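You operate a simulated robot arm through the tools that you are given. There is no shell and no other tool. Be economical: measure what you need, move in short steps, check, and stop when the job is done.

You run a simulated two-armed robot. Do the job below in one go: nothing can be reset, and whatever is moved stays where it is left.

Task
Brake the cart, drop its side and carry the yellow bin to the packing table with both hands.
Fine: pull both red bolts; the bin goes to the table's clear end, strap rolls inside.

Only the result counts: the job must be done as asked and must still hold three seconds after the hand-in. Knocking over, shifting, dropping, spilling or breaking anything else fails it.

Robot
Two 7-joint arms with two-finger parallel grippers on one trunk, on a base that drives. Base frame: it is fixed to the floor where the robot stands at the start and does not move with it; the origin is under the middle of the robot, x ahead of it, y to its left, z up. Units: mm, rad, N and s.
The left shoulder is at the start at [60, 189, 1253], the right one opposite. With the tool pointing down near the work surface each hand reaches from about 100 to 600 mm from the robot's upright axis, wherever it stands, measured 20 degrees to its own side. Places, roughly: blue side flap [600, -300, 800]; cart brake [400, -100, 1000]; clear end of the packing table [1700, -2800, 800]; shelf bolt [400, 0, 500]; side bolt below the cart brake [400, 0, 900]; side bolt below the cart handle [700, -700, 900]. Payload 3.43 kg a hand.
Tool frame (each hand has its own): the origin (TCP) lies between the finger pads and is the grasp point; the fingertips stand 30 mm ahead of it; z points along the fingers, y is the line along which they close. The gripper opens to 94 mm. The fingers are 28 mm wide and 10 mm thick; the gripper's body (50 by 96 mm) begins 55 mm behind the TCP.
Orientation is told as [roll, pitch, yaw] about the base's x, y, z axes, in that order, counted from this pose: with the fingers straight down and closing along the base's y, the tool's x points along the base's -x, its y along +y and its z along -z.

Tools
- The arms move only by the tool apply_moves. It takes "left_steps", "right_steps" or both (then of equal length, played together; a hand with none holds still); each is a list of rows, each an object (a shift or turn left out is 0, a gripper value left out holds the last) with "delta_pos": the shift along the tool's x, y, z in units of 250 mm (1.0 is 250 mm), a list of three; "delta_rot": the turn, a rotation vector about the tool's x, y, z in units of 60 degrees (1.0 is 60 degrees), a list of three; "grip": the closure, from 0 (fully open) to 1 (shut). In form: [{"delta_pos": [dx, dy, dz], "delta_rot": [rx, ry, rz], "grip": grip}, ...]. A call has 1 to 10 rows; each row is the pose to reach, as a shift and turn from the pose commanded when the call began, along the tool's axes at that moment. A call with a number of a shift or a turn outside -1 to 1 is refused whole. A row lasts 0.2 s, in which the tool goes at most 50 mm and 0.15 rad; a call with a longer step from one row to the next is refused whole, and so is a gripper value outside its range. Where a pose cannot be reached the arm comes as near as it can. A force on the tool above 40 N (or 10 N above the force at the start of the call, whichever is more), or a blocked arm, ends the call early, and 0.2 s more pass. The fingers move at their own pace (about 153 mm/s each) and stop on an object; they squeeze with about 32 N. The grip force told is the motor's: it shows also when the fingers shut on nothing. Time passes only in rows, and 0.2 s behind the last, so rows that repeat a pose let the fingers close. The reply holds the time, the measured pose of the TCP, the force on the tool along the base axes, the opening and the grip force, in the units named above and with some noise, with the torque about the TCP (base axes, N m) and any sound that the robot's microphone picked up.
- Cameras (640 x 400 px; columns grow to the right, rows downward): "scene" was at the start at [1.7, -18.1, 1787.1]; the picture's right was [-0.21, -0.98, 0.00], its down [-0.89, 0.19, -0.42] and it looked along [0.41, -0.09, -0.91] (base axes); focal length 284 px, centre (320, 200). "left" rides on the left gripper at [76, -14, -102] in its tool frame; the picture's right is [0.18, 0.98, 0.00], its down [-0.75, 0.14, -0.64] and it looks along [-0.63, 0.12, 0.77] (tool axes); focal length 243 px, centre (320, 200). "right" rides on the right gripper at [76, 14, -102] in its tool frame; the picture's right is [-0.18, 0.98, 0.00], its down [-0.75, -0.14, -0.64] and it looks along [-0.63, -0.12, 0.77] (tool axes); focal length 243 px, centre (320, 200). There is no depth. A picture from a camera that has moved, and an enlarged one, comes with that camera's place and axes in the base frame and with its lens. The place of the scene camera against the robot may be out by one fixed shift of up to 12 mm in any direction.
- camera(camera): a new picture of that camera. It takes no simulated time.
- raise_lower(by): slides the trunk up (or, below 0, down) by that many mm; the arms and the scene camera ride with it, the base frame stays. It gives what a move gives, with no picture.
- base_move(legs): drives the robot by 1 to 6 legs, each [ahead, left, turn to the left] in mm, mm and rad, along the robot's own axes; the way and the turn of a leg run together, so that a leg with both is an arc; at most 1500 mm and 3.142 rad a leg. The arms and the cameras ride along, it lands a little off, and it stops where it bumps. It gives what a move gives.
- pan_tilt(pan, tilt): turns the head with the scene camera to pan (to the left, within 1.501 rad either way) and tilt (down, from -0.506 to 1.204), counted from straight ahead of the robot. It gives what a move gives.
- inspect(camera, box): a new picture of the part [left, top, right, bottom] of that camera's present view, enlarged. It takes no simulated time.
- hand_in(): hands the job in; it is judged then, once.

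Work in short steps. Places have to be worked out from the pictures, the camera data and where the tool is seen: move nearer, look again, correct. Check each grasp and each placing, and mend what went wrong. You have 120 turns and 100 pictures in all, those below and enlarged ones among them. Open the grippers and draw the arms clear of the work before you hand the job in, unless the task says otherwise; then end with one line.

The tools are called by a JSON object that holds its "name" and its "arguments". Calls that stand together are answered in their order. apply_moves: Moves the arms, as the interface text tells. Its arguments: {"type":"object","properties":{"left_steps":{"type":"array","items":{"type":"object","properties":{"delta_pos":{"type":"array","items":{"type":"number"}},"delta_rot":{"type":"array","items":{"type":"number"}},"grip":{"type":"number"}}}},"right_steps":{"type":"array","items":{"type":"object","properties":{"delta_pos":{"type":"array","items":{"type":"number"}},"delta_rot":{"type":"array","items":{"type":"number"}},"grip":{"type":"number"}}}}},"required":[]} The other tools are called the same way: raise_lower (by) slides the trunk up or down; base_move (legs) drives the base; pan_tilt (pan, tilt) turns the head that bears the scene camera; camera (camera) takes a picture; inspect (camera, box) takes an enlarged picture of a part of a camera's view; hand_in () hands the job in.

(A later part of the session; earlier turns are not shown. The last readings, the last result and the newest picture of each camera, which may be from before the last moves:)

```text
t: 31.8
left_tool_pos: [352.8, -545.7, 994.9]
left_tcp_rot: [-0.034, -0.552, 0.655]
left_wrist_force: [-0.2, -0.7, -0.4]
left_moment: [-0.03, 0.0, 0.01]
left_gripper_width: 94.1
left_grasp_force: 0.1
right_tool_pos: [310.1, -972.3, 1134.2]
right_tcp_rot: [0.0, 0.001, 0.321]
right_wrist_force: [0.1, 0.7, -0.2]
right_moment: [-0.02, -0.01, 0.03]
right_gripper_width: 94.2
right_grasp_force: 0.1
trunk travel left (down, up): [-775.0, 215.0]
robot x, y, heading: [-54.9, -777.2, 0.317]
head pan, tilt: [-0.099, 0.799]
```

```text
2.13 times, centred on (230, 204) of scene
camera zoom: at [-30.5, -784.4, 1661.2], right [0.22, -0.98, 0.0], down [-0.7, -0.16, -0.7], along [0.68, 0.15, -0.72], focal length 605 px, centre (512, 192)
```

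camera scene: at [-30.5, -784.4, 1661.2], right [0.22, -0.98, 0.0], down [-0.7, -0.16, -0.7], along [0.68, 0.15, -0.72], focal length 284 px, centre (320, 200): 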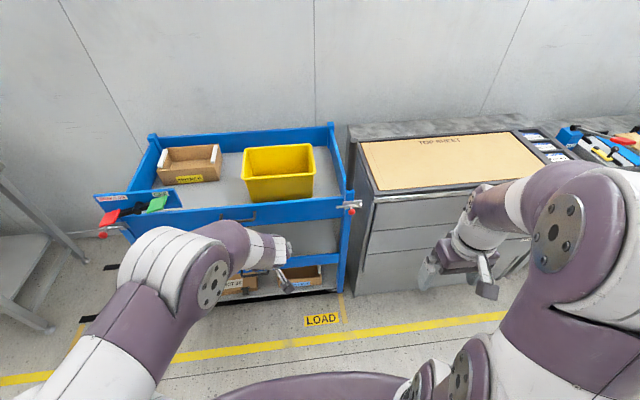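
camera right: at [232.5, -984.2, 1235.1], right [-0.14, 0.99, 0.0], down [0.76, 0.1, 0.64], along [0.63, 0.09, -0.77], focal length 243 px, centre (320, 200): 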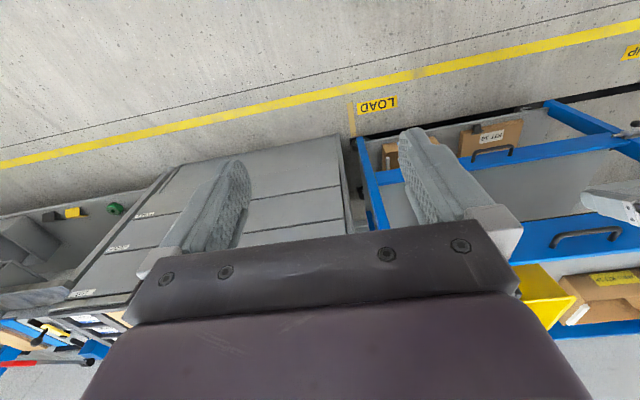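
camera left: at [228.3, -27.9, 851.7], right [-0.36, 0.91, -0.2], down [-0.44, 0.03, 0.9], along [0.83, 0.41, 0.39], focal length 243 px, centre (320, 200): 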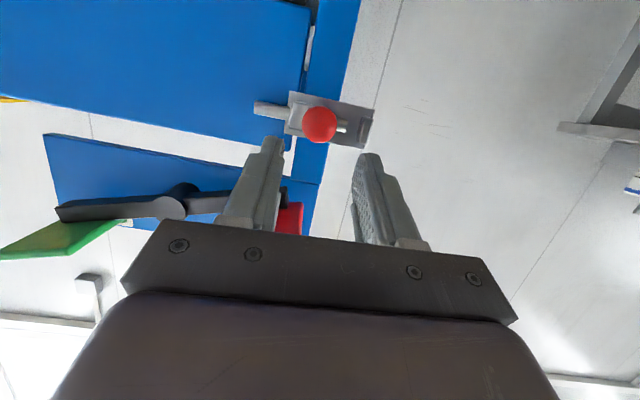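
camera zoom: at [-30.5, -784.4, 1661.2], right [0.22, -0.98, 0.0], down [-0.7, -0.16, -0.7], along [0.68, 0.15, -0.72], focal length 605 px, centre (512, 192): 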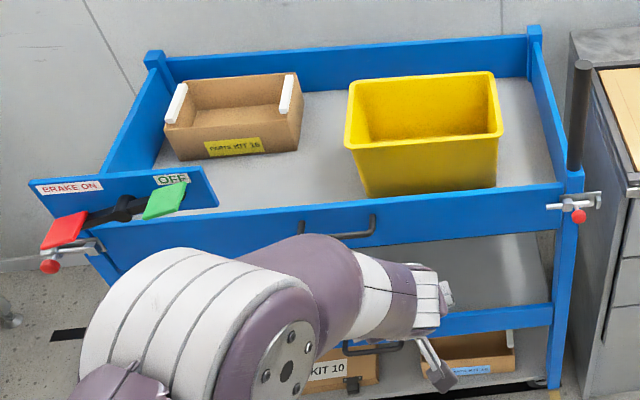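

Bolt 2's knob works out near (687, -744, 868), cart yaw ≈ 0.345, with ~85 mm of room to the cabinet corner. I start moving the right hand in and pitching it forward, gripper part closed.

{"name": "apply_moves", "arguments": {"right_steps": [{"delta_pos": [-0.117, 0.033, 0.067], "delta_rot": [0, -0.1, 0], "grip": 0.53}, {"delta_pos": [-0.233, 0.067, 0.133], "delta_rot": [0, -0.2, 0]}, {"delta_pos": [-0.35, 0.1, 0.2], "delta_rot": [0, -0.3, 0]}, {"delta_pos": [-0.467, 0.133, 0.267], "delta_rot": [0, -0.4, 0]}, {"delta_pos": [-0.583, 0.167, 0.333], "delta_rot": [0, -0.5, 0]}, {"delta_pos": [-0.7, 0.2, 0.4], "delta_rot": [0, -0.6, 0]}]}}

{"name": "camera", "arguments": {"camera": "right"}}

```text
t: 33.2
left_tool_pos: [353.6, -546.4, 994.0]
left_tcp_rot: [-0.029, -0.55, 0.653]
left_wrist_force: [-0.7, 0.3, -1.2]
left_moment: [0.01, 0.02, 0.0]
left_gripper_width: 94.3
left_grasp_force: 0.1
right_tool_pos: [458.1, -869.3, 1033.5]
right_tcp_rot: [-0.001, -0.626, 0.322]
right_wrist_force: [0.1, -0.4, 0.1]
right_moment: [0.03, 0.02, 0.04]
right_gripper_width: 44.0
right_grasp_force: 0.0
trunk travel left (down, up): [-775.0, 215.0]
robot x, y, heading: [-54.8, -777.4, 0.324]
head pan, tilt: [-0.099, 0.799]
```

```text
67 pictures are left
camera right: at [338.2, -894.2, 1069.0], right [-0.17, 0.98, 0.11], down [0.27, -0.06, 0.96], along [0.95, 0.19, -0.25], focal length 243 px, centre (320, 200)
```

right: 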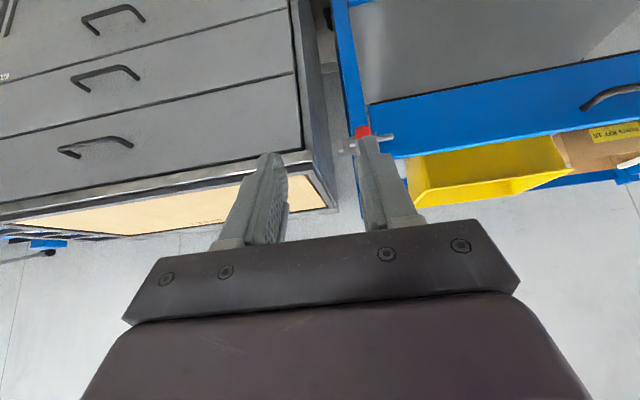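

The knob lies along a ray agreeing with (680, -745, 868). I continue to 80 mm short of it with a 69° pitch.

{"name": "apply_moves", "arguments": {"right_steps": [{"delta_pos": [-0.042, 0.031, 0.143], "delta_rot": [0, -0.091, 0]}, {"delta_pos": [-0.085, 0.062, 0.286], "delta_rot": [0, -0.183, 0]}, {"delta_pos": [-0.127, 0.093, 0.428], "delta_rot": [0, -0.274, 0]}, {"delta_pos": [-0.169, 0.124, 0.571], "delta_rot": [0, -0.365, 0]}, {"delta_pos": [-0.212, 0.155, 0.714], "delta_rot": [0, -0.457, 0]}, {"delta_pos": [-0.254, 0.186, 0.857], "delta_rot": [0, -0.548, 0]}]}}

{"name": "camera", "arguments": {"camera": "right"}}

```text
t: 34.6
left_tool_pos: [356.2, -546.1, 992.9]
left_tcp_rot: [-0.03, -0.549, 0.655]
left_wrist_force: [0.6, 1.4, -0.7]
left_moment: [0.0, 0.01, 0.03]
left_gripper_width: 93.9
left_grasp_force: 0.1
right_tool_pos: [623.2, -803.2, 895.3]
right_tcp_rot: [0.022, -1.196, 0.318]
right_wrist_force: [0.7, 0.1, -1.0]
right_moment: [-0.01, 0.0, 0.03]
right_gripper_width: 44.2
right_grasp_force: 0.0
right hand out of reach, approached as far as the arm can: row 4, 5, 6
trunk travel left (down, up): [-775.0, 215.0]
robot x, y, heading: [-52.8, -776.3, 0.317]
head pan, tilt: [-0.099, 0.799]
```

```text
66 pictures are left
camera right: at [502.6, -831.2, 859.8], right [-0.26, 0.95, 0.18], down [-0.25, -0.25, 0.94], along [0.93, 0.2, 0.3], focal length 243 px, centre (320, 200)
```

right: 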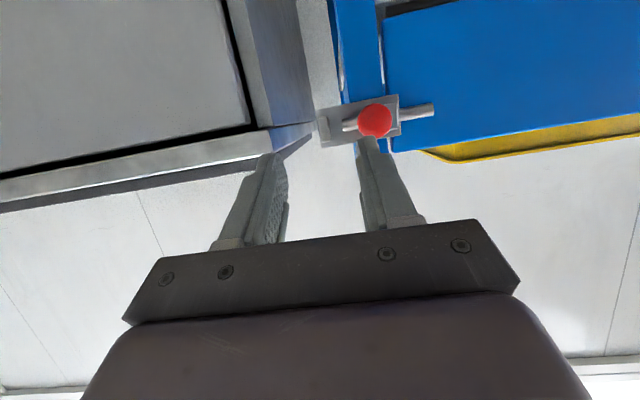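

The arm could not bring the hand further inward here. I back off 40 mm and shift the robot 100 mm to the left so the knob sits further to the right-hand side.

{"name": "base_move", "arguments": {"legs": [[-40, 0, 0], [0, 100, 0.02]]}}

{"name": "camera", "arguments": {"camera": "right"}}

```text
t: 36.2
left_tool_pos: [276.8, -457.8, 995.0]
left_tcp_rot: [-0.031, -0.553, 0.675]
left_wrist_force: [-0.6, 0.7, -0.3]
left_moment: [-0.05, 0.0, -0.02]
left_gripper_width: 93.9
left_grasp_force: 0.1
right_tool_pos: [551.9, -708.2, 896.0]
right_tcp_rot: [0.019, -1.197, 0.341]
right_wrist_force: [-0.3, -0.5, 0.3]
right_moment: [0.0, -0.03, 0.03]
right_gripper_width: 44.1
right_grasp_force: 0.0
trunk travel left (down, up): [-775.0, 215.0]
robot x, y, heading: [-128.4, -692.6, 0.344]
head pan, tilt: [-0.099, 0.799]
```

```text
65 pictures are left
camera right: at [431.1, -738.3, 861.7], right [-0.28, 0.94, 0.18], down [-0.25, -0.25, 0.93], along [0.93, 0.22, 0.31], focal length 243 px, centre (320, 200)
```

right: 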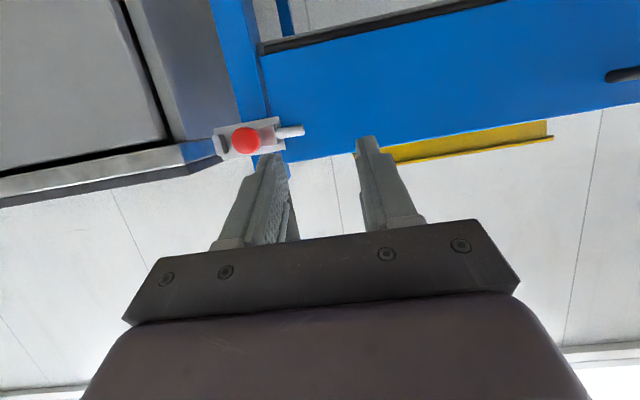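

Two views give the knob at (677, -740, 867). I shift the hand 74 mm to the right in its own frame and 30 mm ahead, then check.

{"name": "apply_moves", "arguments": {"right_steps": [{"delta_pos": [-0.024, -0.15, 0.06]}, {"delta_pos": [-0.048, -0.296, 0.12]}]}}

{"name": "camera", "arguments": {"camera": "right"}}

```text
t: 36.8
left_tool_pos: [277.9, -456.6, 994.4]
left_tcp_rot: [-0.032, -0.55, 0.675]
left_wrist_force: [-0.5, -1.0, -0.3]
left_moment: [-0.02, 0.0, -0.02]
left_gripper_width: 94.0
left_grasp_force: 0.1
right_tool_pos: [609.0, -766.1, 898.6]
right_tcp_rot: [0.019, -1.198, 0.34]
right_wrist_force: [0.7, 0.0, 0.8]
right_moment: [-0.03, 0.0, 0.0]
right_gripper_width: 44.1
right_grasp_force: 0.0
trunk travel left (down, up): [-775.0, 215.0]
robot x, y, heading: [-127.2, -693.1, 0.345]
head pan, tilt: [-0.099, 0.799]
```

```text
64 pictures are left
camera right: at [488.7, -796.3, 862.3], right [-0.28, 0.94, 0.18], down [-0.25, -0.25, 0.94], along [0.93, 0.22, 0.31], focal length 243 px, centre (320, 200)
```

right: 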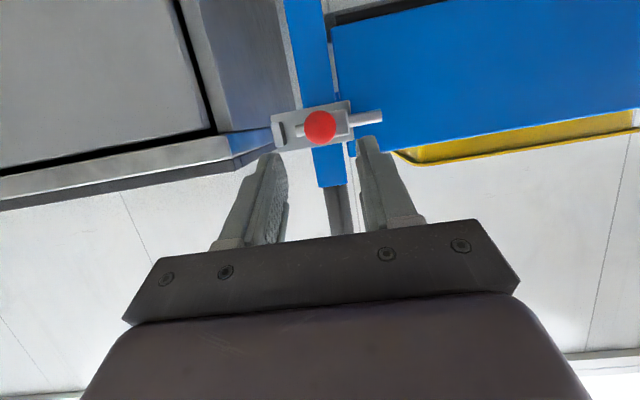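

The knob is centred between the fingers, 79 mm ahead. I advance 65 mm and close.

{"name": "apply_moves", "arguments": {"right_steps": [{"delta_pos": [0.008, 0, 0.1]}, {"delta_pos": [0.013, 0, 0.18]}, {"delta_pos": [0.013, 0, 0.26]}, {"delta_pos": [0.013, 0, 0.26], "grip": 1}, {"delta_pos": [0.013, 0, 0.26], "grip": 1}, {"delta_pos": [0.013, 0, 0.26], "grip": 1}]}}

{"name": "inspect", "arguments": {"camera": "right", "box": [200, 80, 440, 230]}}

```text
t: 38.2
left_tool_pos: [278.6, -457.4, 994.6]
left_tcp_rot: [-0.033, -0.553, 0.676]
left_wrist_force: [0.1, -0.3, -0.1]
left_moment: [-0.01, 0.03, 0.01]
left_gripper_width: 93.9
left_grasp_force: 0.0
right_tool_pos: [664.2, -746.1, 870.8]
right_tcp_rot: [0.021, -1.198, 0.339]
right_wrist_force: [-3.5, -1.7, -0.5]
right_moment: [0.01, 0.22, -0.61]
right_gripper_width: 25.5
right_grasp_force: 44.8
trunk travel left (down, up): [-775.0, 215.0]
robot x, y, heading: [-122.2, -696.7, 0.345]
head pan, tilt: [-0.099, 0.799]
```

```text
2.67 times, centred on (320, 155) of right
camera zoom: at [543.0, -775.8, 834.2], right [-0.28, 0.94, 0.18], down [-0.25, -0.25, 0.94], along [0.93, 0.22, 0.31], focal length 647 px, centre (320, 320)
```

zoom: 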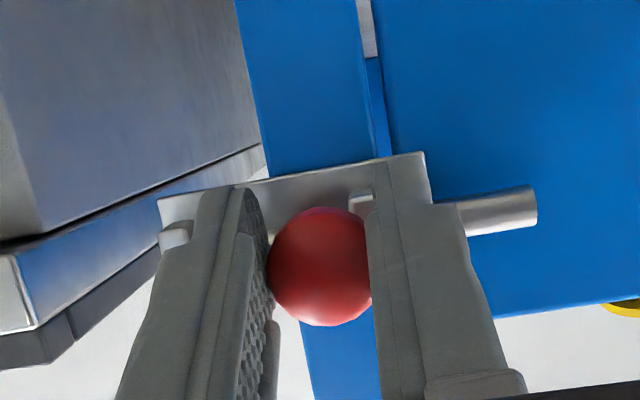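

Held at 25.5 mm. I pull it outward (tool −y) 42 mm; the flap will then be free to swing out in front of nothing of mine but the hand's left edge.

{"name": "apply_moves", "arguments": {"right_steps": [{"delta_pos": [0, -0.02, 0]}, {"delta_pos": [0, -0.04, 0]}, {"delta_pos": [0, -0.06, 0]}, {"delta_pos": [0, -0.08, 0]}, {"delta_pos": [0, -0.1, 0]}, {"delta_pos": [0, -0.12, 0]}, {"delta_pos": [0, -0.14, 0]}, {"delta_pos": [0, -0.16, 0]}, {"delta_pos": [0, -0.17, 0]}]}}

{"name": "camera", "arguments": {"camera": "right"}}

{"name": "camera", "arguments": {"camera": "scene"}}

```text
t: 40.2
left_tool_pos: [277.3, -456.1, 994.9]
left_tcp_rot: [-0.033, -0.554, 0.677]
left_wrist_force: [-0.3, 0.5, -0.2]
left_moment: [0.01, 0.01, 0.02]
left_gripper_width: 94.1
left_grasp_force: 0.1
right_tool_pos: [676.6, -783.3, 870.0]
right_tcp_rot: [0.018, -1.196, 0.343]
right_wrist_force: [-15.3, 5.3, -5.7]
right_moment: [0.36, -0.73, -0.4]
right_gripper_width: 25.6
right_grasp_force: 45.1
trunk travel left (down, up): [-775.0, 215.0]
robot x, y, heading: [-127.7, -694.3, 0.345]
head pan, tilt: [-0.099, 0.799]
```

```text
62 pictures are left
camera right: at [556.8, -813.9, 834.1], right [-0.28, 0.94, 0.18], down [-0.25, -0.25, 0.93], along [0.93, 0.22, 0.31], focal length 243 px, centre (320, 200)
```

right: 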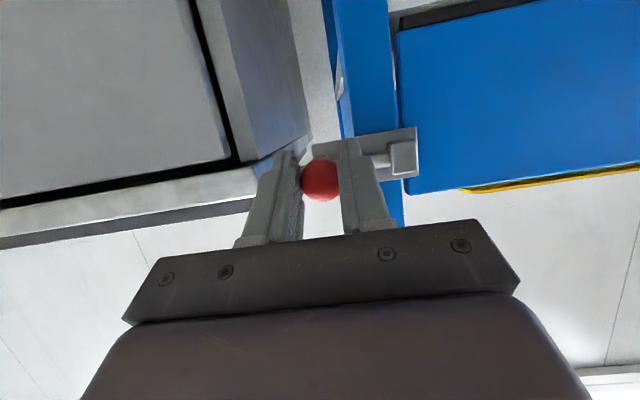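

```text
61 pictures are left
camera scene: at [-103.0, -701.1, 1661.2], right [0.24, -0.97, 0.0], down [-0.69, -0.17, -0.7], along [0.68, 0.17, -0.72], focal length 284 px, centre (320, 200)
```

scene: 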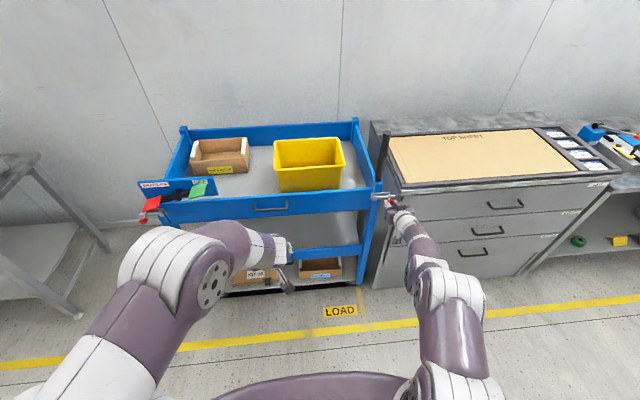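

The bolt is out ~39 mm at its stop; the flap still stands and will need pulling by hand. I release the knob, back off, and check it stays.

{"name": "apply_moves", "arguments": {"right_steps": [{"delta_pos": [0, 0, 0], "grip": 0.5}, {"delta_pos": [0, 0, 0], "grip": 0.5}, {"delta_pos": [0, 0, -0.15]}, {"delta_pos": [0, 0, -0.3]}, {"delta_pos": [0, 0, -0.45]}]}}

{"name": "camera", "arguments": {"camera": "right"}}

{"name": "inspect", "arguments": {"camera": "scene", "box": [130, 110, 410, 290]}}

```text
t: 41.4
left_tool_pos: [277.8, -455.9, 995.5]
left_tcp_rot: [-0.032, -0.552, 0.677]
left_wrist_force: [0.5, 0.0, 0.1]
left_moment: [0.03, 0.02, -0.01]
left_gripper_width: 94.2
left_grasp_force: 0.1
right_tool_pos: [583.0, -820.1, 913.0]
right_tcp_rot: [0.018, -1.199, 0.341]
right_wrist_force: [0.3, 0.6, 1.0]
right_moment: [0.03, 0.01, 0.02]
right_gripper_width: 47.0
right_grasp_force: 0.1
trunk travel left (down, up): [-775.0, 215.0]
robot x, y, heading: [-126.7, -696.4, 0.347]
head pan, tilt: [-0.099, 0.799]
```

```text
60 pictures are left
camera right: at [461.7, -850.9, 876.8], right [-0.28, 0.94, 0.18], down [-0.25, -0.25, 0.93], along [0.93, 0.22, 0.31], focal length 243 px, centre (320, 200)
```

right: 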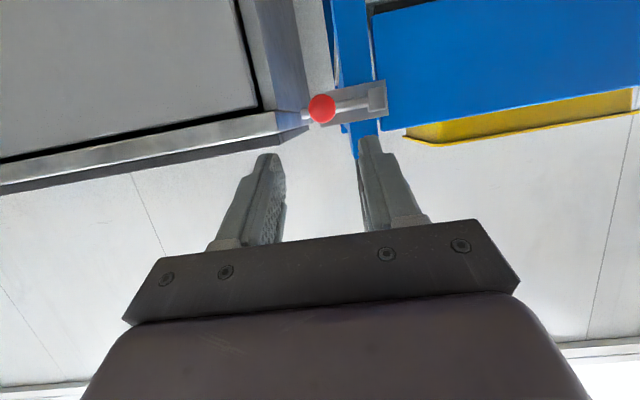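

```text
2.22 times, centred on (270, 200) of scene
camera zoom: at [-102.4, -702.3, 1661.2], right [0.24, -0.97, 0.0], down [-0.7, -0.17, -0.7], along [0.68, 0.17, -0.72], focal length 632 px, centre (431, 200)
```

zoom: 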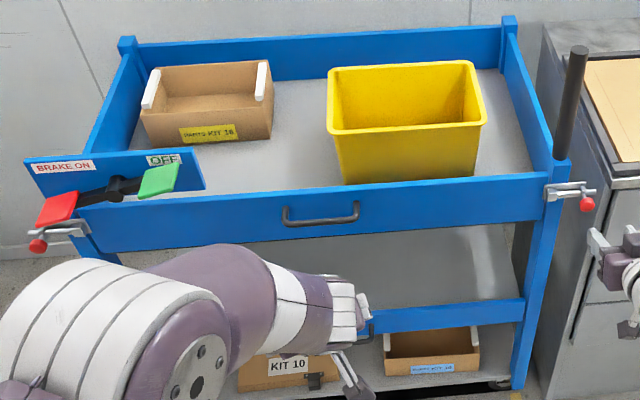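

Both bolts are out and the flap stands free. I tuck the right hand up and straighten the left to point down, then raise the trunk back for top-down work.

{"name": "apply_moves", "arguments": {"right_steps": [{"delta_pos": [-0.06, 0, -0.13], "delta_rot": [0, 0.12, 0]}, {"delta_pos": [-0.12, 0, -0.26], "delta_rot": [0, 0.24, 0]}, {"delta_pos": [-0.18, 0, -0.39], "delta_rot": [0, 0.36, 0]}, {"delta_pos": [-0.24, 0, -0.52], "delta_rot": [0, 0.48, 0]}, {"delta_pos": [-0.3, 0, -0.65], "delta_rot": [0, 0.6, 0]}, {"delta_pos": [-0.4, 0, -0.8], "delta_rot": [0, 0.72, 0]}], "left_steps": [{"delta_rot": [0, 0.09, 0]}, {"delta_rot": [0, 0.18, 0]}, {"delta_rot": [0, 0.27, 0]}, {"delta_rot": [0, 0.36, 0]}, {"delta_rot": [0, 0.45, 0]}, {"delta_rot": [0, 0.525, 0]}]}}

{"name": "raise_lower", "arguments": {"by": 150}}

{"name": "apply_moves", "arguments": {"left_steps": [{"delta_rot": [0, 0, 0.11], "grip": 1}, {"delta_rot": [0, 0, 0.22], "grip": 1}, {"delta_rot": [0, 0, 0.315], "grip": 1}, {"delta_rot": [0, 0, 0.315], "grip": 1}], "right_steps": [{"delta_rot": [0, 0.11, 0]}, {"delta_rot": [0, 0.22, 0]}, {"delta_rot": [0, 0.33, 0]}, {"delta_rot": [0, 0.425, 0]}]}}

{"name": "pan_tilt", "arguments": {"pan": 0.0, "tilt": 1.2}}

{"name": "camera", "arguments": {"camera": "scene"}}

```text
t: 42.8
left_tool_pos: [277.8, -456.7, 994.9]
left_tcp_rot: [-0.028, -0.001, 0.66]
left_wrist_force: [-0.2, -0.1, 0.1]
left_moment: [-0.04, -0.01, -0.01]
left_gripper_width: 93.7
left_grasp_force: 0.1
right_tool_pos: [438.8, -876.4, 1077.5]
right_tcp_rot: [0.007, -0.443, 0.355]
right_wrist_force: [0.2, 0.0, 1.0]
right_moment: [0.0, -0.01, 0.0]
right_gripper_width: 47.1
right_grasp_force: 0.1
trunk travel left (down, up): [-775.0, 215.0]
robot x, y, heading: [-125.5, -694.3, 0.344]
head pan, tilt: [-0.099, 0.799]
```

```text
t: 44.5
left_tool_pos: [277.3, -456.9, 1143.4]
left_tcp_rot: [-0.028, -0.001, 0.662]
left_wrist_force: [0.0, 0.0, -0.6]
left_moment: [-0.01, 0.0, -0.02]
left_gripper_width: 94.2
left_grasp_force: 0.0
right_tool_pos: [440.4, -877.1, 1227.1]
right_tcp_rot: [0.008, -0.443, 0.354]
right_wrist_force: [-0.8, 0.2, 0.5]
right_moment: [-0.03, 0.0, 0.02]
right_gripper_width: 46.8
right_grasp_force: 0.1
trunk travel left (down, up): [-925.0, 65.0]
robot x, y, heading: [-122.3, -694.7, 0.344]
head pan, tilt: [-0.099, 0.799]
```

```text
t: 45.5
left_tool_pos: [279.6, -457.4, 1143.9]
left_tcp_rot: [-0.024, -0.009, 0.329]
left_wrist_force: [0.0, 0.2, -0.1]
left_moment: [-0.02, 0.04, 0.01]
left_gripper_width: 0.1
left_grasp_force: 31.9
right_tool_pos: [441.1, -877.5, 1226.9]
right_tcp_rot: [0.007, 0.004, 0.357]
right_wrist_force: [-0.2, -0.2, -1.1]
right_moment: [0.02, -0.02, 0.0]
right_gripper_width: 47.3
right_grasp_force: 0.0
trunk travel left (down, up): [-925.0, 65.0]
robot x, y, heading: [-123.3, -694.9, 0.341]
head pan, tilt: [-0.099, 0.799]
```

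```text
t: 46.4
left_tool_pos: [278.1, -456.9, 1144.2]
left_tcp_rot: [-0.025, -0.011, 0.33]
left_wrist_force: [0.7, -0.3, 1.0]
left_moment: [-0.01, 0.01, 0.0]
left_gripper_width: 0.0
left_grasp_force: 31.7
right_tool_pos: [440.5, -877.0, 1227.0]
right_tcp_rot: [0.006, 0.001, 0.358]
right_wrist_force: [-0.7, -0.3, 0.1]
right_moment: [0.01, -0.01, -0.03]
right_gripper_width: 47.1
right_grasp_force: 0.0
trunk travel left (down, up): [-925.0, 65.0]
robot x, y, heading: [-122.6, -696.1, 0.341]
head pan, tilt: [0.0, 1.201]
```

```text
58 pictures are left
camera scene: at [-126.6, -702.8, 1783.5], right [0.33, -0.94, 0.0], down [-0.88, -0.31, -0.36], along [0.34, 0.12, -0.93], focal length 284 px, centre (320, 200)
```

scene: 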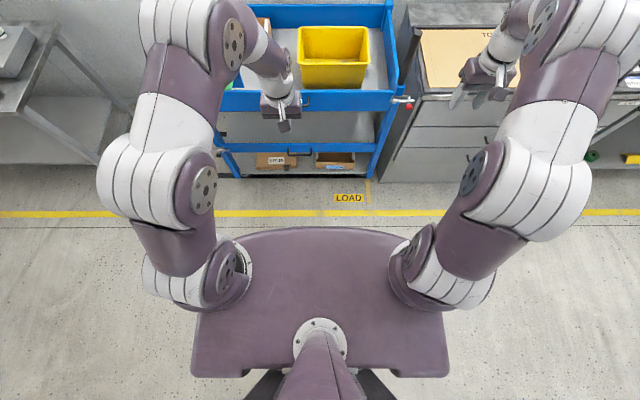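

Arms are tidy. The cart's handle post reaches up to ~1160, so I first draw the right hand back 200 mm, then drive 320 mm ahead to bring the left hand over the flap.

{"name": "apply_moves", "arguments": {"right_steps": [{"delta_pos": [0.16, 0, 0]}, {"delta_pos": [0.32, 0, 0]}, {"delta_pos": [0.48, 0, 0]}, {"delta_pos": [0.64, 0, 0]}, {"delta_pos": [0.8, 0, 0]}]}}

{"name": "base_move", "arguments": {"legs": [[320, 0, 0]]}}

{"name": "pan_tilt", "arguments": {"pan": 0.0, "tilt": 1.05}}

{"name": "camera", "arguments": {"camera": "scene"}}

{"name": "camera", "arguments": {"camera": "left"}}

{"name": "camera", "arguments": {"camera": "right"}}

```text
t: 47.6
left_tool_pos: [276.8, -455.2, 1144.9]
left_tcp_rot: [-0.024, -0.012, 0.33]
left_wrist_force: [0.4, -0.8, 0.2]
left_moment: [0.01, -0.04, -0.03]
left_gripper_width: 0.2
left_grasp_force: 31.9
right_tool_pos: [251.8, -947.9, 1231.0]
right_tcp_rot: [0.006, -0.001, 0.357]
right_wrist_force: [0.2, -0.5, 0.2]
right_moment: [0.02, -0.03, -0.03]
right_gripper_width: 46.9
right_grasp_force: 0.0
trunk travel left (down, up): [-925.0, 65.0]
robot x, y, heading: [-122.2, -698.0, 0.34]
head pan, tilt: [0.0, 1.201]
```

```text
t: 49.7
left_tool_pos: [577.7, -350.0, 1145.2]
left_tcp_rot: [-0.026, -0.01, 0.331]
left_wrist_force: [-0.1, 0.4, -0.3]
left_moment: [-0.01, -0.03, -0.03]
left_gripper_width: 0.1
left_grasp_force: 32.1
right_tool_pos: [554.6, -841.6, 1230.9]
right_tcp_rot: [0.006, 0.0, 0.361]
right_wrist_force: [-0.5, 0.0, 0.3]
right_moment: [0.01, -0.03, 0.03]
right_gripper_width: 47.1
right_grasp_force: 0.1
trunk travel left (down, up): [-925.0, 65.0]
robot x, y, heading: [173.6, -589.9, 0.343]
head pan, tilt: [0.0, 1.201]
```

```text
t: 50.4
left_tool_pos: [579.1, -348.3, 1144.6]
left_tcp_rot: [-0.025, -0.011, 0.33]
left_wrist_force: [-0.3, 0.1, -0.2]
left_moment: [0.01, 0.04, 0.01]
left_gripper_width: 0.1
left_grasp_force: 32.5
right_tool_pos: [556.2, -838.9, 1230.3]
right_tcp_rot: [0.007, 0.0, 0.357]
right_wrist_force: [0.0, -0.8, -0.1]
right_moment: [0.02, -0.01, -0.03]
right_gripper_width: 47.1
right_grasp_force: 0.1
trunk travel left (down, up): [-925.0, 65.0]
robot x, y, heading: [173.3, -589.1, 0.342]
head pan, tilt: [0.0, 1.051]
```

```text
57 pictures are left
camera scene: at [185.1, -591.9, 1792.6], right [0.34, -0.94, 0.0], down [-0.82, -0.29, -0.5], along [0.47, 0.17, -0.87], focal length 284 px, centre (320, 200)
```

scene: 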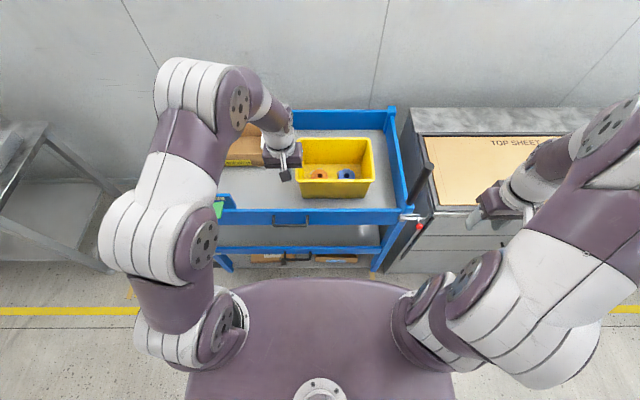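

```text
56 pictures are left
camera left: at [510.7, -386.4, 1247.2], right [-0.49, 0.87, -0.03], down [0.66, 0.39, 0.65], along [0.57, 0.3, -0.76], focal length 243 px, centre (320, 200)
```

left: 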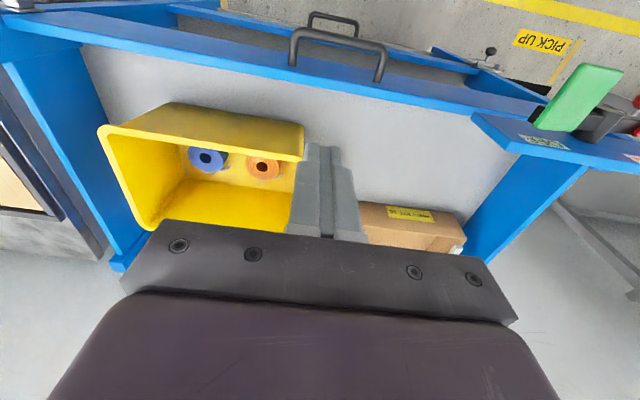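

```text
55 pictures are left
camera right: at [480.3, -854.8, 1329.8], right [-0.17, 0.98, 0.01], down [0.76, 0.13, 0.64], along [0.63, 0.12, -0.77], focal length 243 px, centre (320, 200)
```

right: 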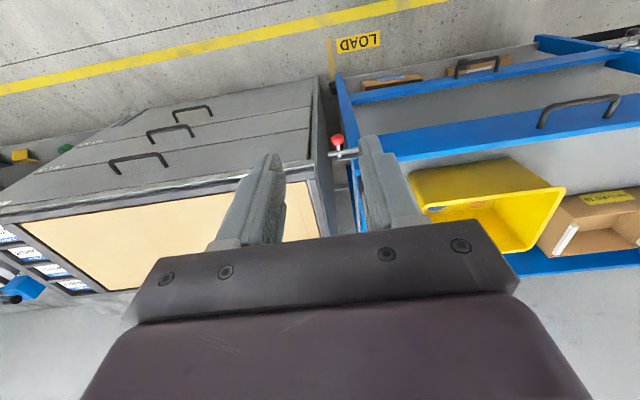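

From the left view the flap's inner face lies at n≈448 (outer ≈424), the handle at u≈-515, and the bin's near-left rim corner at u≈-537, n≈536. I lower the closed left fingers inside the flap at u≈-490, n≈485, clear of the bin and box.

{"name": "apply_moves", "arguments": {"left_steps": [{"delta_pos": [-0.12, 0.07, 0.0]}, {"delta_pos": [-0.232, 0.136, 0.1]}, {"delta_pos": [-0.232, 0.136, 0.29]}, {"delta_pos": [-0.232, 0.136, 0.48]}, {"delta_pos": [-0.232, 0.136, 0.67]}]}}

{"name": "camera", "arguments": {"camera": "left"}}

```text
t: 51.6
left_tool_pos: [625.4, -302.9, 977.2]
left_tcp_rot: [-0.024, -0.011, 0.332]
left_wrist_force: [0.6, -0.4, -0.1]
left_moment: [0.02, 0.04, 0.03]
left_gripper_width: 0.2
left_grasp_force: 32.1
right_tool_pos: [556.9, -839.7, 1229.4]
right_tcp_rot: [0.007, 0.002, 0.359]
right_wrist_force: [-0.3, -0.1, -0.2]
right_moment: [-0.03, -0.01, 0.0]
right_gripper_width: 46.8
right_grasp_force: 0.0
trunk travel left (down, up): [-925.0, 65.0]
robot x, y, heading: [181.8, -586.9, 0.344]
head pan, tilt: [0.0, 1.051]
```

```text
54 pictures are left
camera left: at [556.6, -340.1, 1080.3], right [-0.49, 0.87, -0.03], down [0.65, 0.39, 0.65], along [0.57, 0.3, -0.76], focal length 243 px, centre (320, 200)
```

left: 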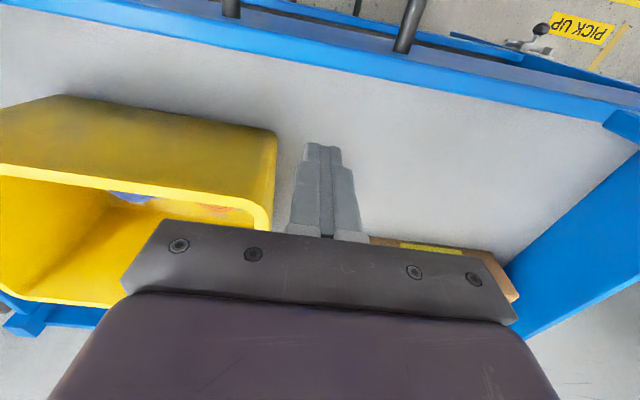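

The fingertips are over the deck inside the flap with clear room. I lower 70 mm, then push toward me (−n) to swing the flap out.

{"name": "apply_moves", "arguments": {"left_steps": [{"delta_pos": [0, 0.02, 0.14]}, {"delta_pos": [0, 0.02, 0.28]}, {"delta_pos": [0.06, 0.02, 0.28]}, {"delta_pos": [0.14, 0.02, 0.28]}, {"delta_pos": [0.22, 0.02, 0.28]}, {"delta_pos": [0.3, 0.02, 0.28]}, {"delta_pos": [0.4, 0.02, 0.28]}, {"delta_pos": [0.5, 0.02, 0.28]}, {"delta_pos": [0.58, 0.02, 0.28]}]}}

{"name": "camera", "arguments": {"camera": "left"}}

{"name": "camera", "arguments": {"camera": "scene"}}

```text
t: 53.6
left_tool_pos: [489.0, -347.6, 905.8]
left_tcp_rot: [-0.026, -0.013, 0.329]
left_wrist_force: [-0.6, -0.3, 0.8]
left_moment: [0.01, -0.01, 0.02]
left_gripper_width: 0.0
left_grasp_force: 32.1
right_tool_pos: [554.8, -840.7, 1229.3]
right_tcp_rot: [0.006, 0.002, 0.358]
right_wrist_force: [-0.2, -0.8, 0.1]
right_moment: [-0.02, 0.03, 0.03]
right_gripper_width: 46.9
right_grasp_force: 0.0
trunk travel left (down, up): [-925.0, 65.0]
robot x, y, heading: [176.1, -587.0, 0.34]
head pan, tilt: [0.0, 1.051]
```

```text
53 pictures are left
camera left: at [419.3, -384.3, 1009.0], right [-0.49, 0.87, -0.03], down [0.66, 0.39, 0.65], along [0.57, 0.3, -0.76], focal length 243 px, centre (320, 200)
```

left: 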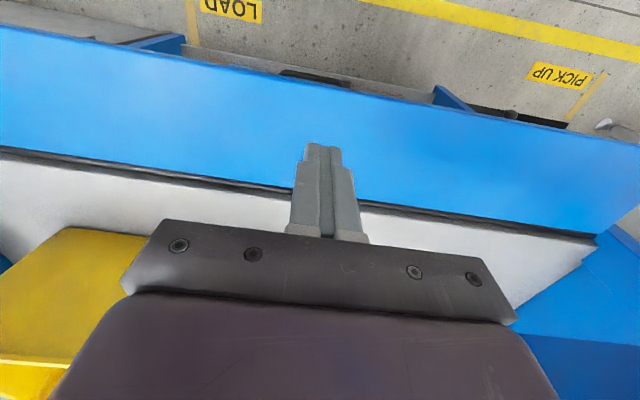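

```text
52 pictures are left
camera scene: at [183.5, -592.6, 1792.6], right [0.34, -0.94, 0.0], down [-0.82, -0.29, -0.5], along [0.47, 0.17, -0.87], focal length 284 px, centre (320, 200)
```

scene: 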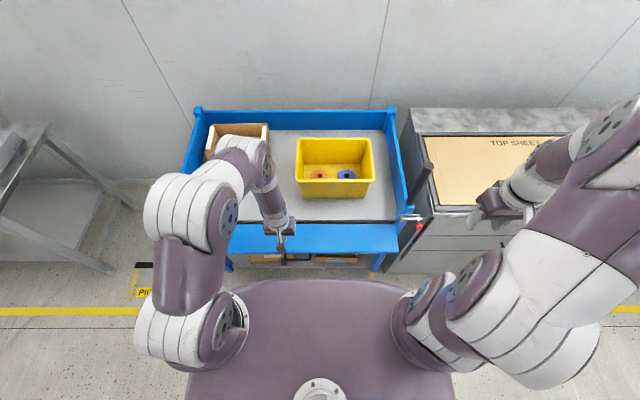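

The flap has swung out. I lift the left hand clear and check whether it hangs fully down.

{"name": "apply_moves", "arguments": {"left_steps": [{"delta_pos": [0, 0, -0.15]}, {"delta_pos": [0, 0, -0.34]}, {"delta_pos": [0.0, 0, -0.53]}, {"delta_pos": [0, 0.1, -0.7]}, {"delta_pos": [0, 0.2, -0.85]}]}}

{"name": "camera", "arguments": {"camera": "left"}}

{"name": "inspect", "arguments": {"camera": "scene", "box": [170, 90, 450, 280]}}

```text
t: 54.8
left_tool_pos: [467.3, -292.4, 1115.9]
left_tcp_rot: [-0.025, -0.013, 0.331]
left_wrist_force: [0.1, 1.0, -0.3]
left_moment: [0.0, -0.02, 0.01]
left_gripper_width: 0.1
left_grasp_force: 31.9
right_tool_pos: [556.0, -840.0, 1230.4]
right_tcp_rot: [0.007, 0.002, 0.357]
right_wrist_force: [-0.9, 0.4, -0.2]
right_moment: [0.02, -0.02, -0.04]
right_gripper_width: 47.0
right_grasp_force: 0.1
trunk travel left (down, up): [-925.0, 65.0]
robot x, y, heading: [175.0, -586.8, 0.344]
head pan, tilt: [0.0, 1.051]
```

```text
51 pictures are left
camera left: at [398.1, -329.9, 1218.2], right [-0.49, 0.87, -0.03], down [0.66, 0.39, 0.65], along [0.57, 0.3, -0.76], focal length 243 px, centre (320, 200)
```

left: 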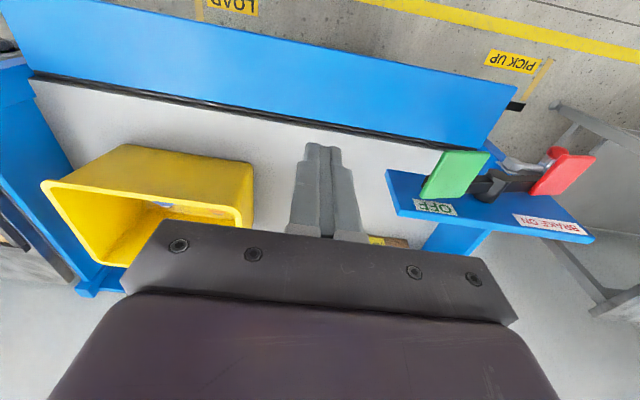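

```text
2.11 times, centred on (310, 185) of scene
camera zoom: at [182.7, -591.3, 1792.6], right [0.34, -0.94, 0.0], down [-0.82, -0.29, -0.5], along [0.47, 0.17, -0.87], focal length 598 px, centre (341, 232)
```

zoom: 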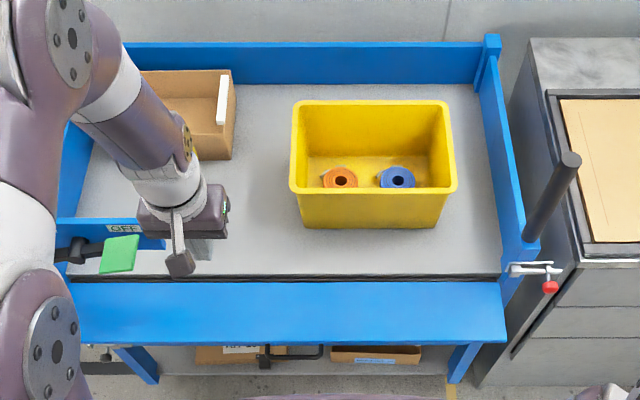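

The geometry suggests the flap is now about horizontal. I check whether it is still moving, or resting there.

{"name": "inspect", "arguments": {"camera": "scene", "box": [170, 90, 450, 280]}}

{"name": "camera", "arguments": {"camera": "right"}}

```text
2.11 times, centred on (310, 185) of scene
camera zoom: at [182.7, -591.3, 1792.6], right [0.34, -0.94, 0.0], down [-0.82, -0.29, -0.5], along [0.47, 0.17, -0.87], focal length 598 px, centre (341, 232)
```

zoom: 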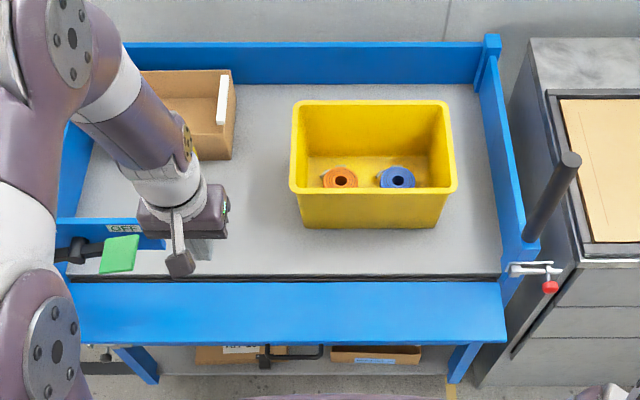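

```text
48 pictures are left
camera right: at [478.5, -854.4, 1330.3], right [-0.17, 0.98, 0.01], down [0.76, 0.13, 0.64], along [0.63, 0.12, -0.77], focal length 243 px, centre (320, 200)
```

right: 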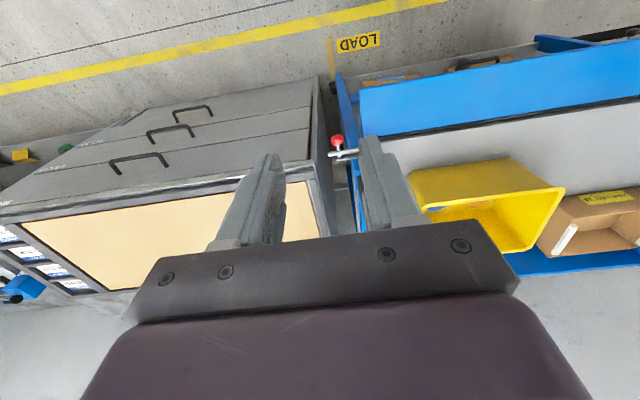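

I test the flap by pressing gently on its outer edge with the closed left fingertips, first approaching to just above it.

{"name": "apply_moves", "arguments": {"left_steps": [{"delta_pos": [0, 0, 0.19]}, {"delta_pos": [0, 0, 0.38]}, {"delta_pos": [0, 0, 0.57]}, {"delta_pos": [0, 0, 0.76]}, {"delta_pos": [0, 0, 0.95]}]}}

{"name": "apply_moves", "arguments": {"left_steps": [{"delta_pos": [0, 0, 0.04]}, {"delta_pos": [0, 0, 0.08]}, {"delta_pos": [0, 0, 0.12]}, {"delta_pos": [0, 0, 0.16]}, {"delta_pos": [0, 0, 0.2]}, {"delta_pos": [0, 0, 0.24]}, {"delta_pos": [0, 0, 0.28]}, {"delta_pos": [0, 0, 0.32]}]}}

{"name": "camera", "arguments": {"camera": "left"}}

```text
t: 56.0
left_tool_pos: [471.3, -298.2, 877.3]
left_tcp_rot: [-0.027, -0.012, 0.331]
left_wrist_force: [0.4, 1.1, 0.1]
left_moment: [-0.03, 0.01, -0.02]
left_gripper_width: 0.1
left_grasp_force: 31.9
right_tool_pos: [557.2, -838.7, 1229.0]
right_tcp_rot: [0.008, 0.002, 0.36]
right_wrist_force: [0.6, 1.0, 0.3]
right_moment: [0.03, 0.01, -0.01]
right_gripper_width: 47.1
right_grasp_force: 0.1
trunk travel left (down, up): [-925.0, 65.0]
robot x, y, heading: [177.8, -591.9, 0.342]
head pan, tilt: [0.0, 1.051]
```

```text
t: 57.5
left_tool_pos: [472.5, -300.0, 819.3]
left_tcp_rot: [-0.024, -0.011, 0.329]
left_wrist_force: [-5.8, -1.4, 18.2]
left_moment: [0.16, -0.02, -0.02]
left_gripper_width: 0.2
left_grasp_force: 31.8
right_tool_pos: [553.8, -840.8, 1229.5]
right_tcp_rot: [0.007, 0.001, 0.358]
right_wrist_force: [-0.2, -0.4, 0.1]
right_moment: [0.0, 0.0, -0.05]
right_gripper_width: 47.2
right_grasp_force: 0.0
trunk travel left (down, up): [-925.0, 65.0]
robot x, y, heading: [175.8, -589.1, 0.339]
head pan, tilt: [0.0, 1.051]
stopped in row 7 (left hand): the force on the tool passed its limit at 58 N (the readings are from after the stop); the commanded pose is now the measured one
```

```text
47 pictures are left
camera left: at [403.5, -336.1, 921.6], right [-0.49, 0.87, -0.03], down [0.66, 0.39, 0.65], along [0.57, 0.3, -0.76], focal length 243 px, centre (320, 200)
```

left: 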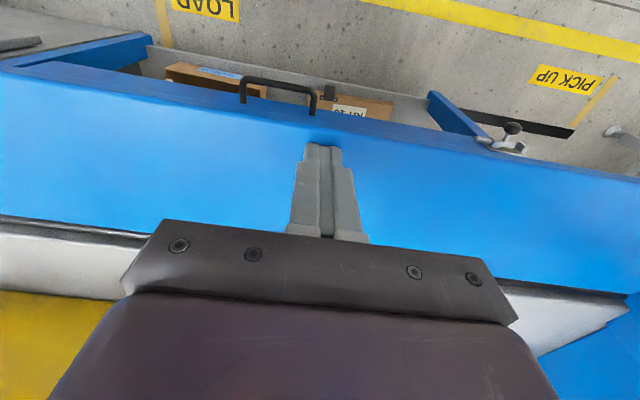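

The flap is against its stop, horizontal, so the side is down. I raise the left hand, then move the base 110 mm ahead and 62 mm right to centre on the bin (rim estimated n 533–735, u −530…−815, z≈952).

{"name": "apply_moves", "arguments": {"left_steps": [{"delta_pos": [0, 0, -0.19]}, {"delta_pos": [0, 0, -0.38]}, {"delta_pos": [0, 0, -0.57]}, {"delta_pos": [0, 0, -0.76]}, {"delta_pos": [0, 0, -0.95], "grip": 0.4}, {"delta_pos": [0, 0.1, -1.0], "grip": 0.4}]}}

{"name": "apply_moves", "arguments": {"left_steps": [{"delta_pos": [0, 0, -0.15]}, {"delta_pos": [0, 0, -0.3]}, {"delta_pos": [0, 0, -0.4]}]}}

{"name": "base_move", "arguments": {"legs": [[0, -62, 0], [100, 0, 0]]}}

{"name": "camera", "arguments": {"camera": "scene"}}

```text
t: 58.9
left_tool_pos: [462.6, -269.1, 1070.6]
left_tcp_rot: [-0.027, -0.009, 0.33]
left_wrist_force: [0.3, -0.1, 0.2]
left_moment: [-0.02, 0.03, 0.01]
left_gripper_width: 56.4
left_grasp_force: 0.0
right_tool_pos: [555.6, -838.1, 1230.2]
right_tcp_rot: [0.007, 0.003, 0.359]
right_wrist_force: [0.6, -0.3, 0.2]
right_moment: [0.01, 0.0, 0.03]
right_gripper_width: 47.0
right_grasp_force: 0.0
trunk travel left (down, up): [-925.0, 65.0]
robot x, y, heading: [175.3, -590.1, 0.342]
head pan, tilt: [0.0, 1.051]
```

```text
t: 59.7
left_tool_pos: [459.2, -267.3, 1169.3]
left_tcp_rot: [-0.024, -0.007, 0.329]
left_wrist_force: [0.5, -0.3, 0.4]
left_moment: [0.01, 0.02, -0.01]
left_gripper_width: 56.7
left_grasp_force: 0.0
right_tool_pos: [555.7, -839.5, 1228.9]
right_tcp_rot: [0.007, 0.003, 0.358]
right_wrist_force: [-0.1, -0.2, 0.8]
right_moment: [-0.01, 0.02, 0.0]
right_gripper_width: 47.1
right_grasp_force: 0.0
trunk travel left (down, up): [-925.0, 65.0]
robot x, y, heading: [173.2, -589.1, 0.34]
head pan, tilt: [0.0, 1.051]
```

```text
t: 61.5
left_tool_pos: [573.2, -292.7, 1169.4]
left_tcp_rot: [-0.024, -0.012, 0.333]
left_wrist_force: [-0.8, -0.5, -0.6]
left_moment: [0.03, 0.01, -0.01]
left_gripper_width: 56.3
left_grasp_force: 0.1
right_tool_pos: [671.5, -865.7, 1228.8]
right_tcp_rot: [0.009, 0.0, 0.362]
right_wrist_force: [0.5, -0.2, 0.3]
right_moment: [0.05, 0.0, 0.01]
right_gripper_width: 46.8
right_grasp_force: 0.0
trunk travel left (down, up): [-925.0, 65.0]
robot x, y, heading: [290.8, -612.4, 0.349]
head pan, tilt: [0.0, 1.051]
```

```text
46 pictures are left
camera scene: at [299.8, -619.4, 1792.7], right [0.34, -0.94, 0.0], down [-0.82, -0.29, -0.5], along [0.47, 0.17, -0.87], focal length 284 px, centre (320, 200)
```

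scene: 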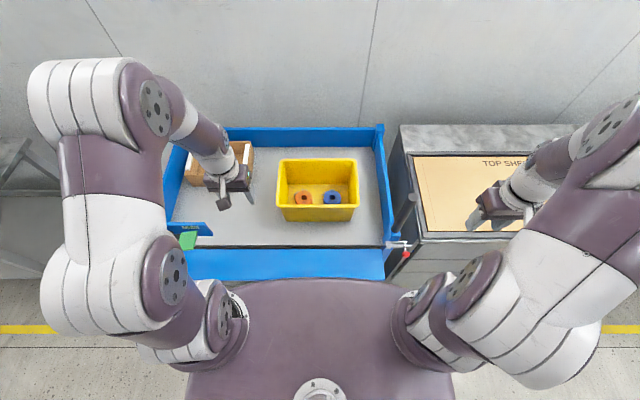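

No bump. I move the left hand above the bin's left rim and the right hand, kept high over the handle post, part of the way to the right rim.

{"name": "apply_moves", "arguments": {"left_steps": [{"delta_pos": [-0.152, -0.04, 0.08]}, {"delta_pos": [-0.304, -0.08, 0.16]}, {"delta_pos": [-0.456, -0.12, 0.24]}, {"delta_pos": [-0.608, -0.16, 0.32]}, {"delta_pos": [-0.76, -0.2, 0.4]}], "right_steps": [{"delta_pos": [-0.12, 0.094, -0.16], "grip": 0.4}, {"delta_pos": [-0.24, 0.188, -0.16], "grip": 0.4}, {"delta_pos": [-0.36, 0.282, -0.16]}, {"delta_pos": [-0.48, 0.376, -0.16]}, {"delta_pos": [-0.6, 0.47, -0.16]}]}}

{"name": "apply_moves", "arguments": {"right_steps": [{"delta_pos": [-0.14, 0.108, 0]}, {"delta_pos": [-0.28, 0.216, 0]}, {"delta_pos": [-0.42, 0.324, 0]}, {"delta_pos": [-0.568, 0.438, 0.0]}, {"delta_pos": [-0.568, 0.438, 0.19]}, {"delta_pos": [-0.568, 0.438, 0.38]}, {"delta_pos": [-0.568, 0.438, 0.56]}, {"delta_pos": [-0.568, 0.438, 0.72]}]}}

{"name": "camera", "arguments": {"camera": "left"}}

{"name": "camera", "arguments": {"camera": "right"}}

{"name": "camera", "arguments": {"camera": "scene"}}

```text
refused: row 1 steps farther than a row can; nothing moved
```

```text
t: 63.1
left_tool_pos: [572.4, -290.1, 1169.7]
left_tcp_rot: [-0.028, -0.012, 0.333]
left_wrist_force: [0.1, -0.3, -1.4]
left_moment: [-0.01, -0.01, 0.01]
left_gripper_width: 56.3
left_grasp_force: 0.0
right_tool_pos: [770.0, -707.5, 1098.0]
right_tcp_rot: [0.003, -0.013, 0.357]
right_wrist_force: [-5.9, 2.7, 22.0]
right_moment: [-0.3, 0.22, -0.15]
right_gripper_width: 46.8
right_grasp_force: 0.0
trunk travel left (down, up): [-925.0, 65.0]
robot x, y, heading: [295.5, -613.1, 0.342]
head pan, tilt: [0.0, 1.051]
stopped in row 8 (right hand): the force on the tool passed its limit at 136 N (the readings are from after the stop); the commanded pose is now the measured one
```

```text
45 pictures are left
camera left: at [503.2, -326.7, 1271.9], right [-0.49, 0.87, -0.03], down [0.65, 0.39, 0.65], along [0.57, 0.3, -0.76], focal length 243 px, centre (320, 200)
```

left: 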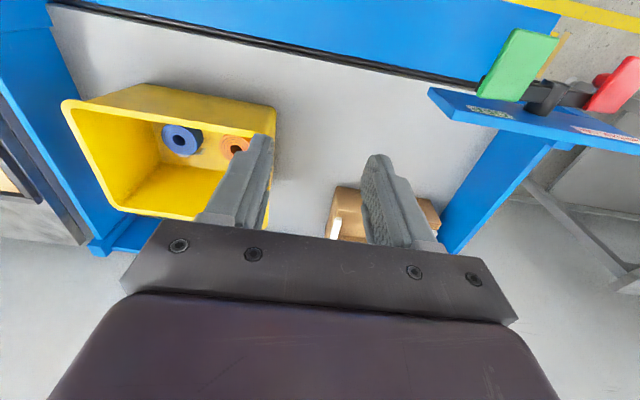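

```text
44 pictures are left
camera right: at [692.3, -722.3, 1197.8], right [-0.17, 0.98, 0.01], down [0.75, 0.13, 0.65], along [0.64, 0.12, -0.76], focal length 243 px, centre (320, 200)
```

right: 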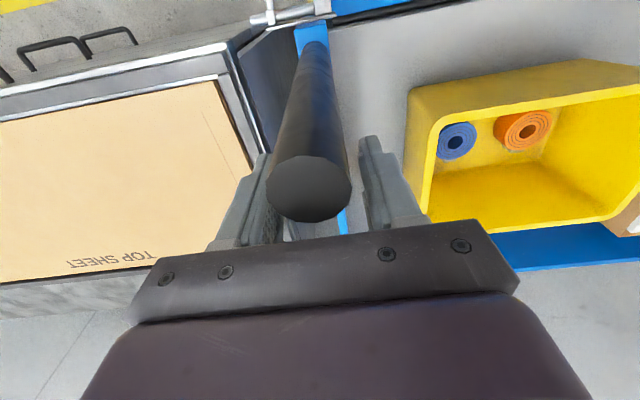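

```text
43 pictures are left
camera scene: at [296.7, -615.0, 1792.8], right [0.34, -0.94, 0.0], down [-0.82, -0.29, -0.5], along [0.47, 0.17, -0.87], focal length 284 px, centre (320, 200)
```

scene: 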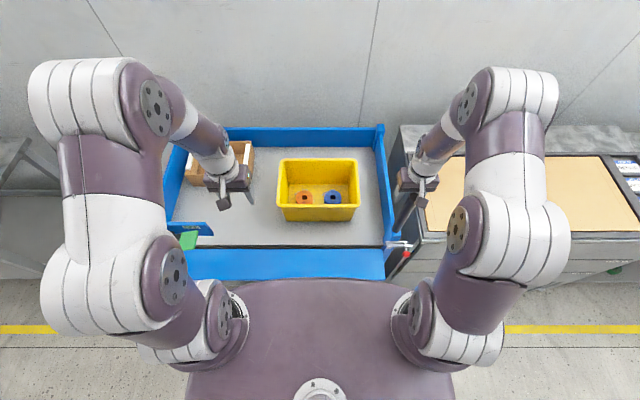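

The first call was refused and the second ran from the wrong place: the right palm came down on the handle post top. I raise the right hand straight up and check that nothing has shifted.

{"name": "apply_moves", "arguments": {"right_steps": [{"delta_pos": [0, 0, -0.1]}, {"delta_pos": [0, 0, -0.28]}, {"delta_pos": [0, 0, -0.46]}, {"delta_pos": [0, 0, -0.64]}, {"delta_pos": [0, 0, -0.72]}]}}

{"name": "inspect", "arguments": {"camera": "scene", "box": [150, 110, 440, 290]}}

```text
t: 64.3
left_tool_pos: [573.5, -290.8, 1169.2]
left_tcp_rot: [-0.027, -0.01, 0.33]
left_wrist_force: [0.2, 1.0, -0.2]
left_moment: [0.01, -0.01, 0.02]
left_gripper_width: 56.3
left_grasp_force: 0.0
right_tool_pos: [770.5, -710.9, 1277.8]
right_tcp_rot: [0.005, -0.01, 0.36]
right_wrist_force: [-0.5, 0.2, -0.3]
right_moment: [-0.01, 0.0, 0.02]
right_gripper_width: 47.3
right_grasp_force: 0.0
trunk travel left (down, up): [-925.0, 65.0]
robot x, y, heading: [290.8, -615.8, 0.346]
head pan, tilt: [0.0, 1.051]
```

```text
2.21 times, centred on (295, 200) of scene
camera zoom: at [300.9, -616.0, 1792.6], right [0.34, -0.94, 0.0], down [-0.82, -0.29, -0.5], along [0.47, 0.17, -0.87], focal length 627 px, centre (375, 200)
```

zoom: 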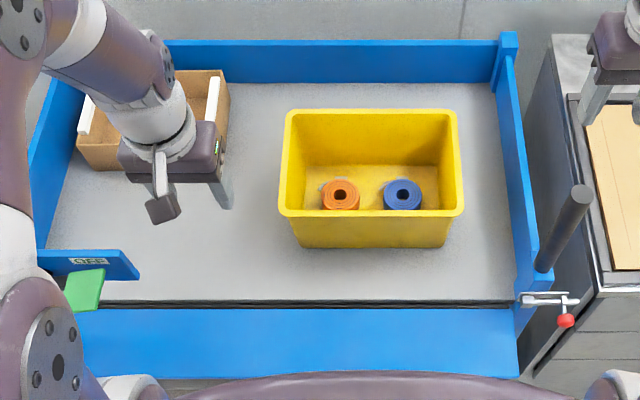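

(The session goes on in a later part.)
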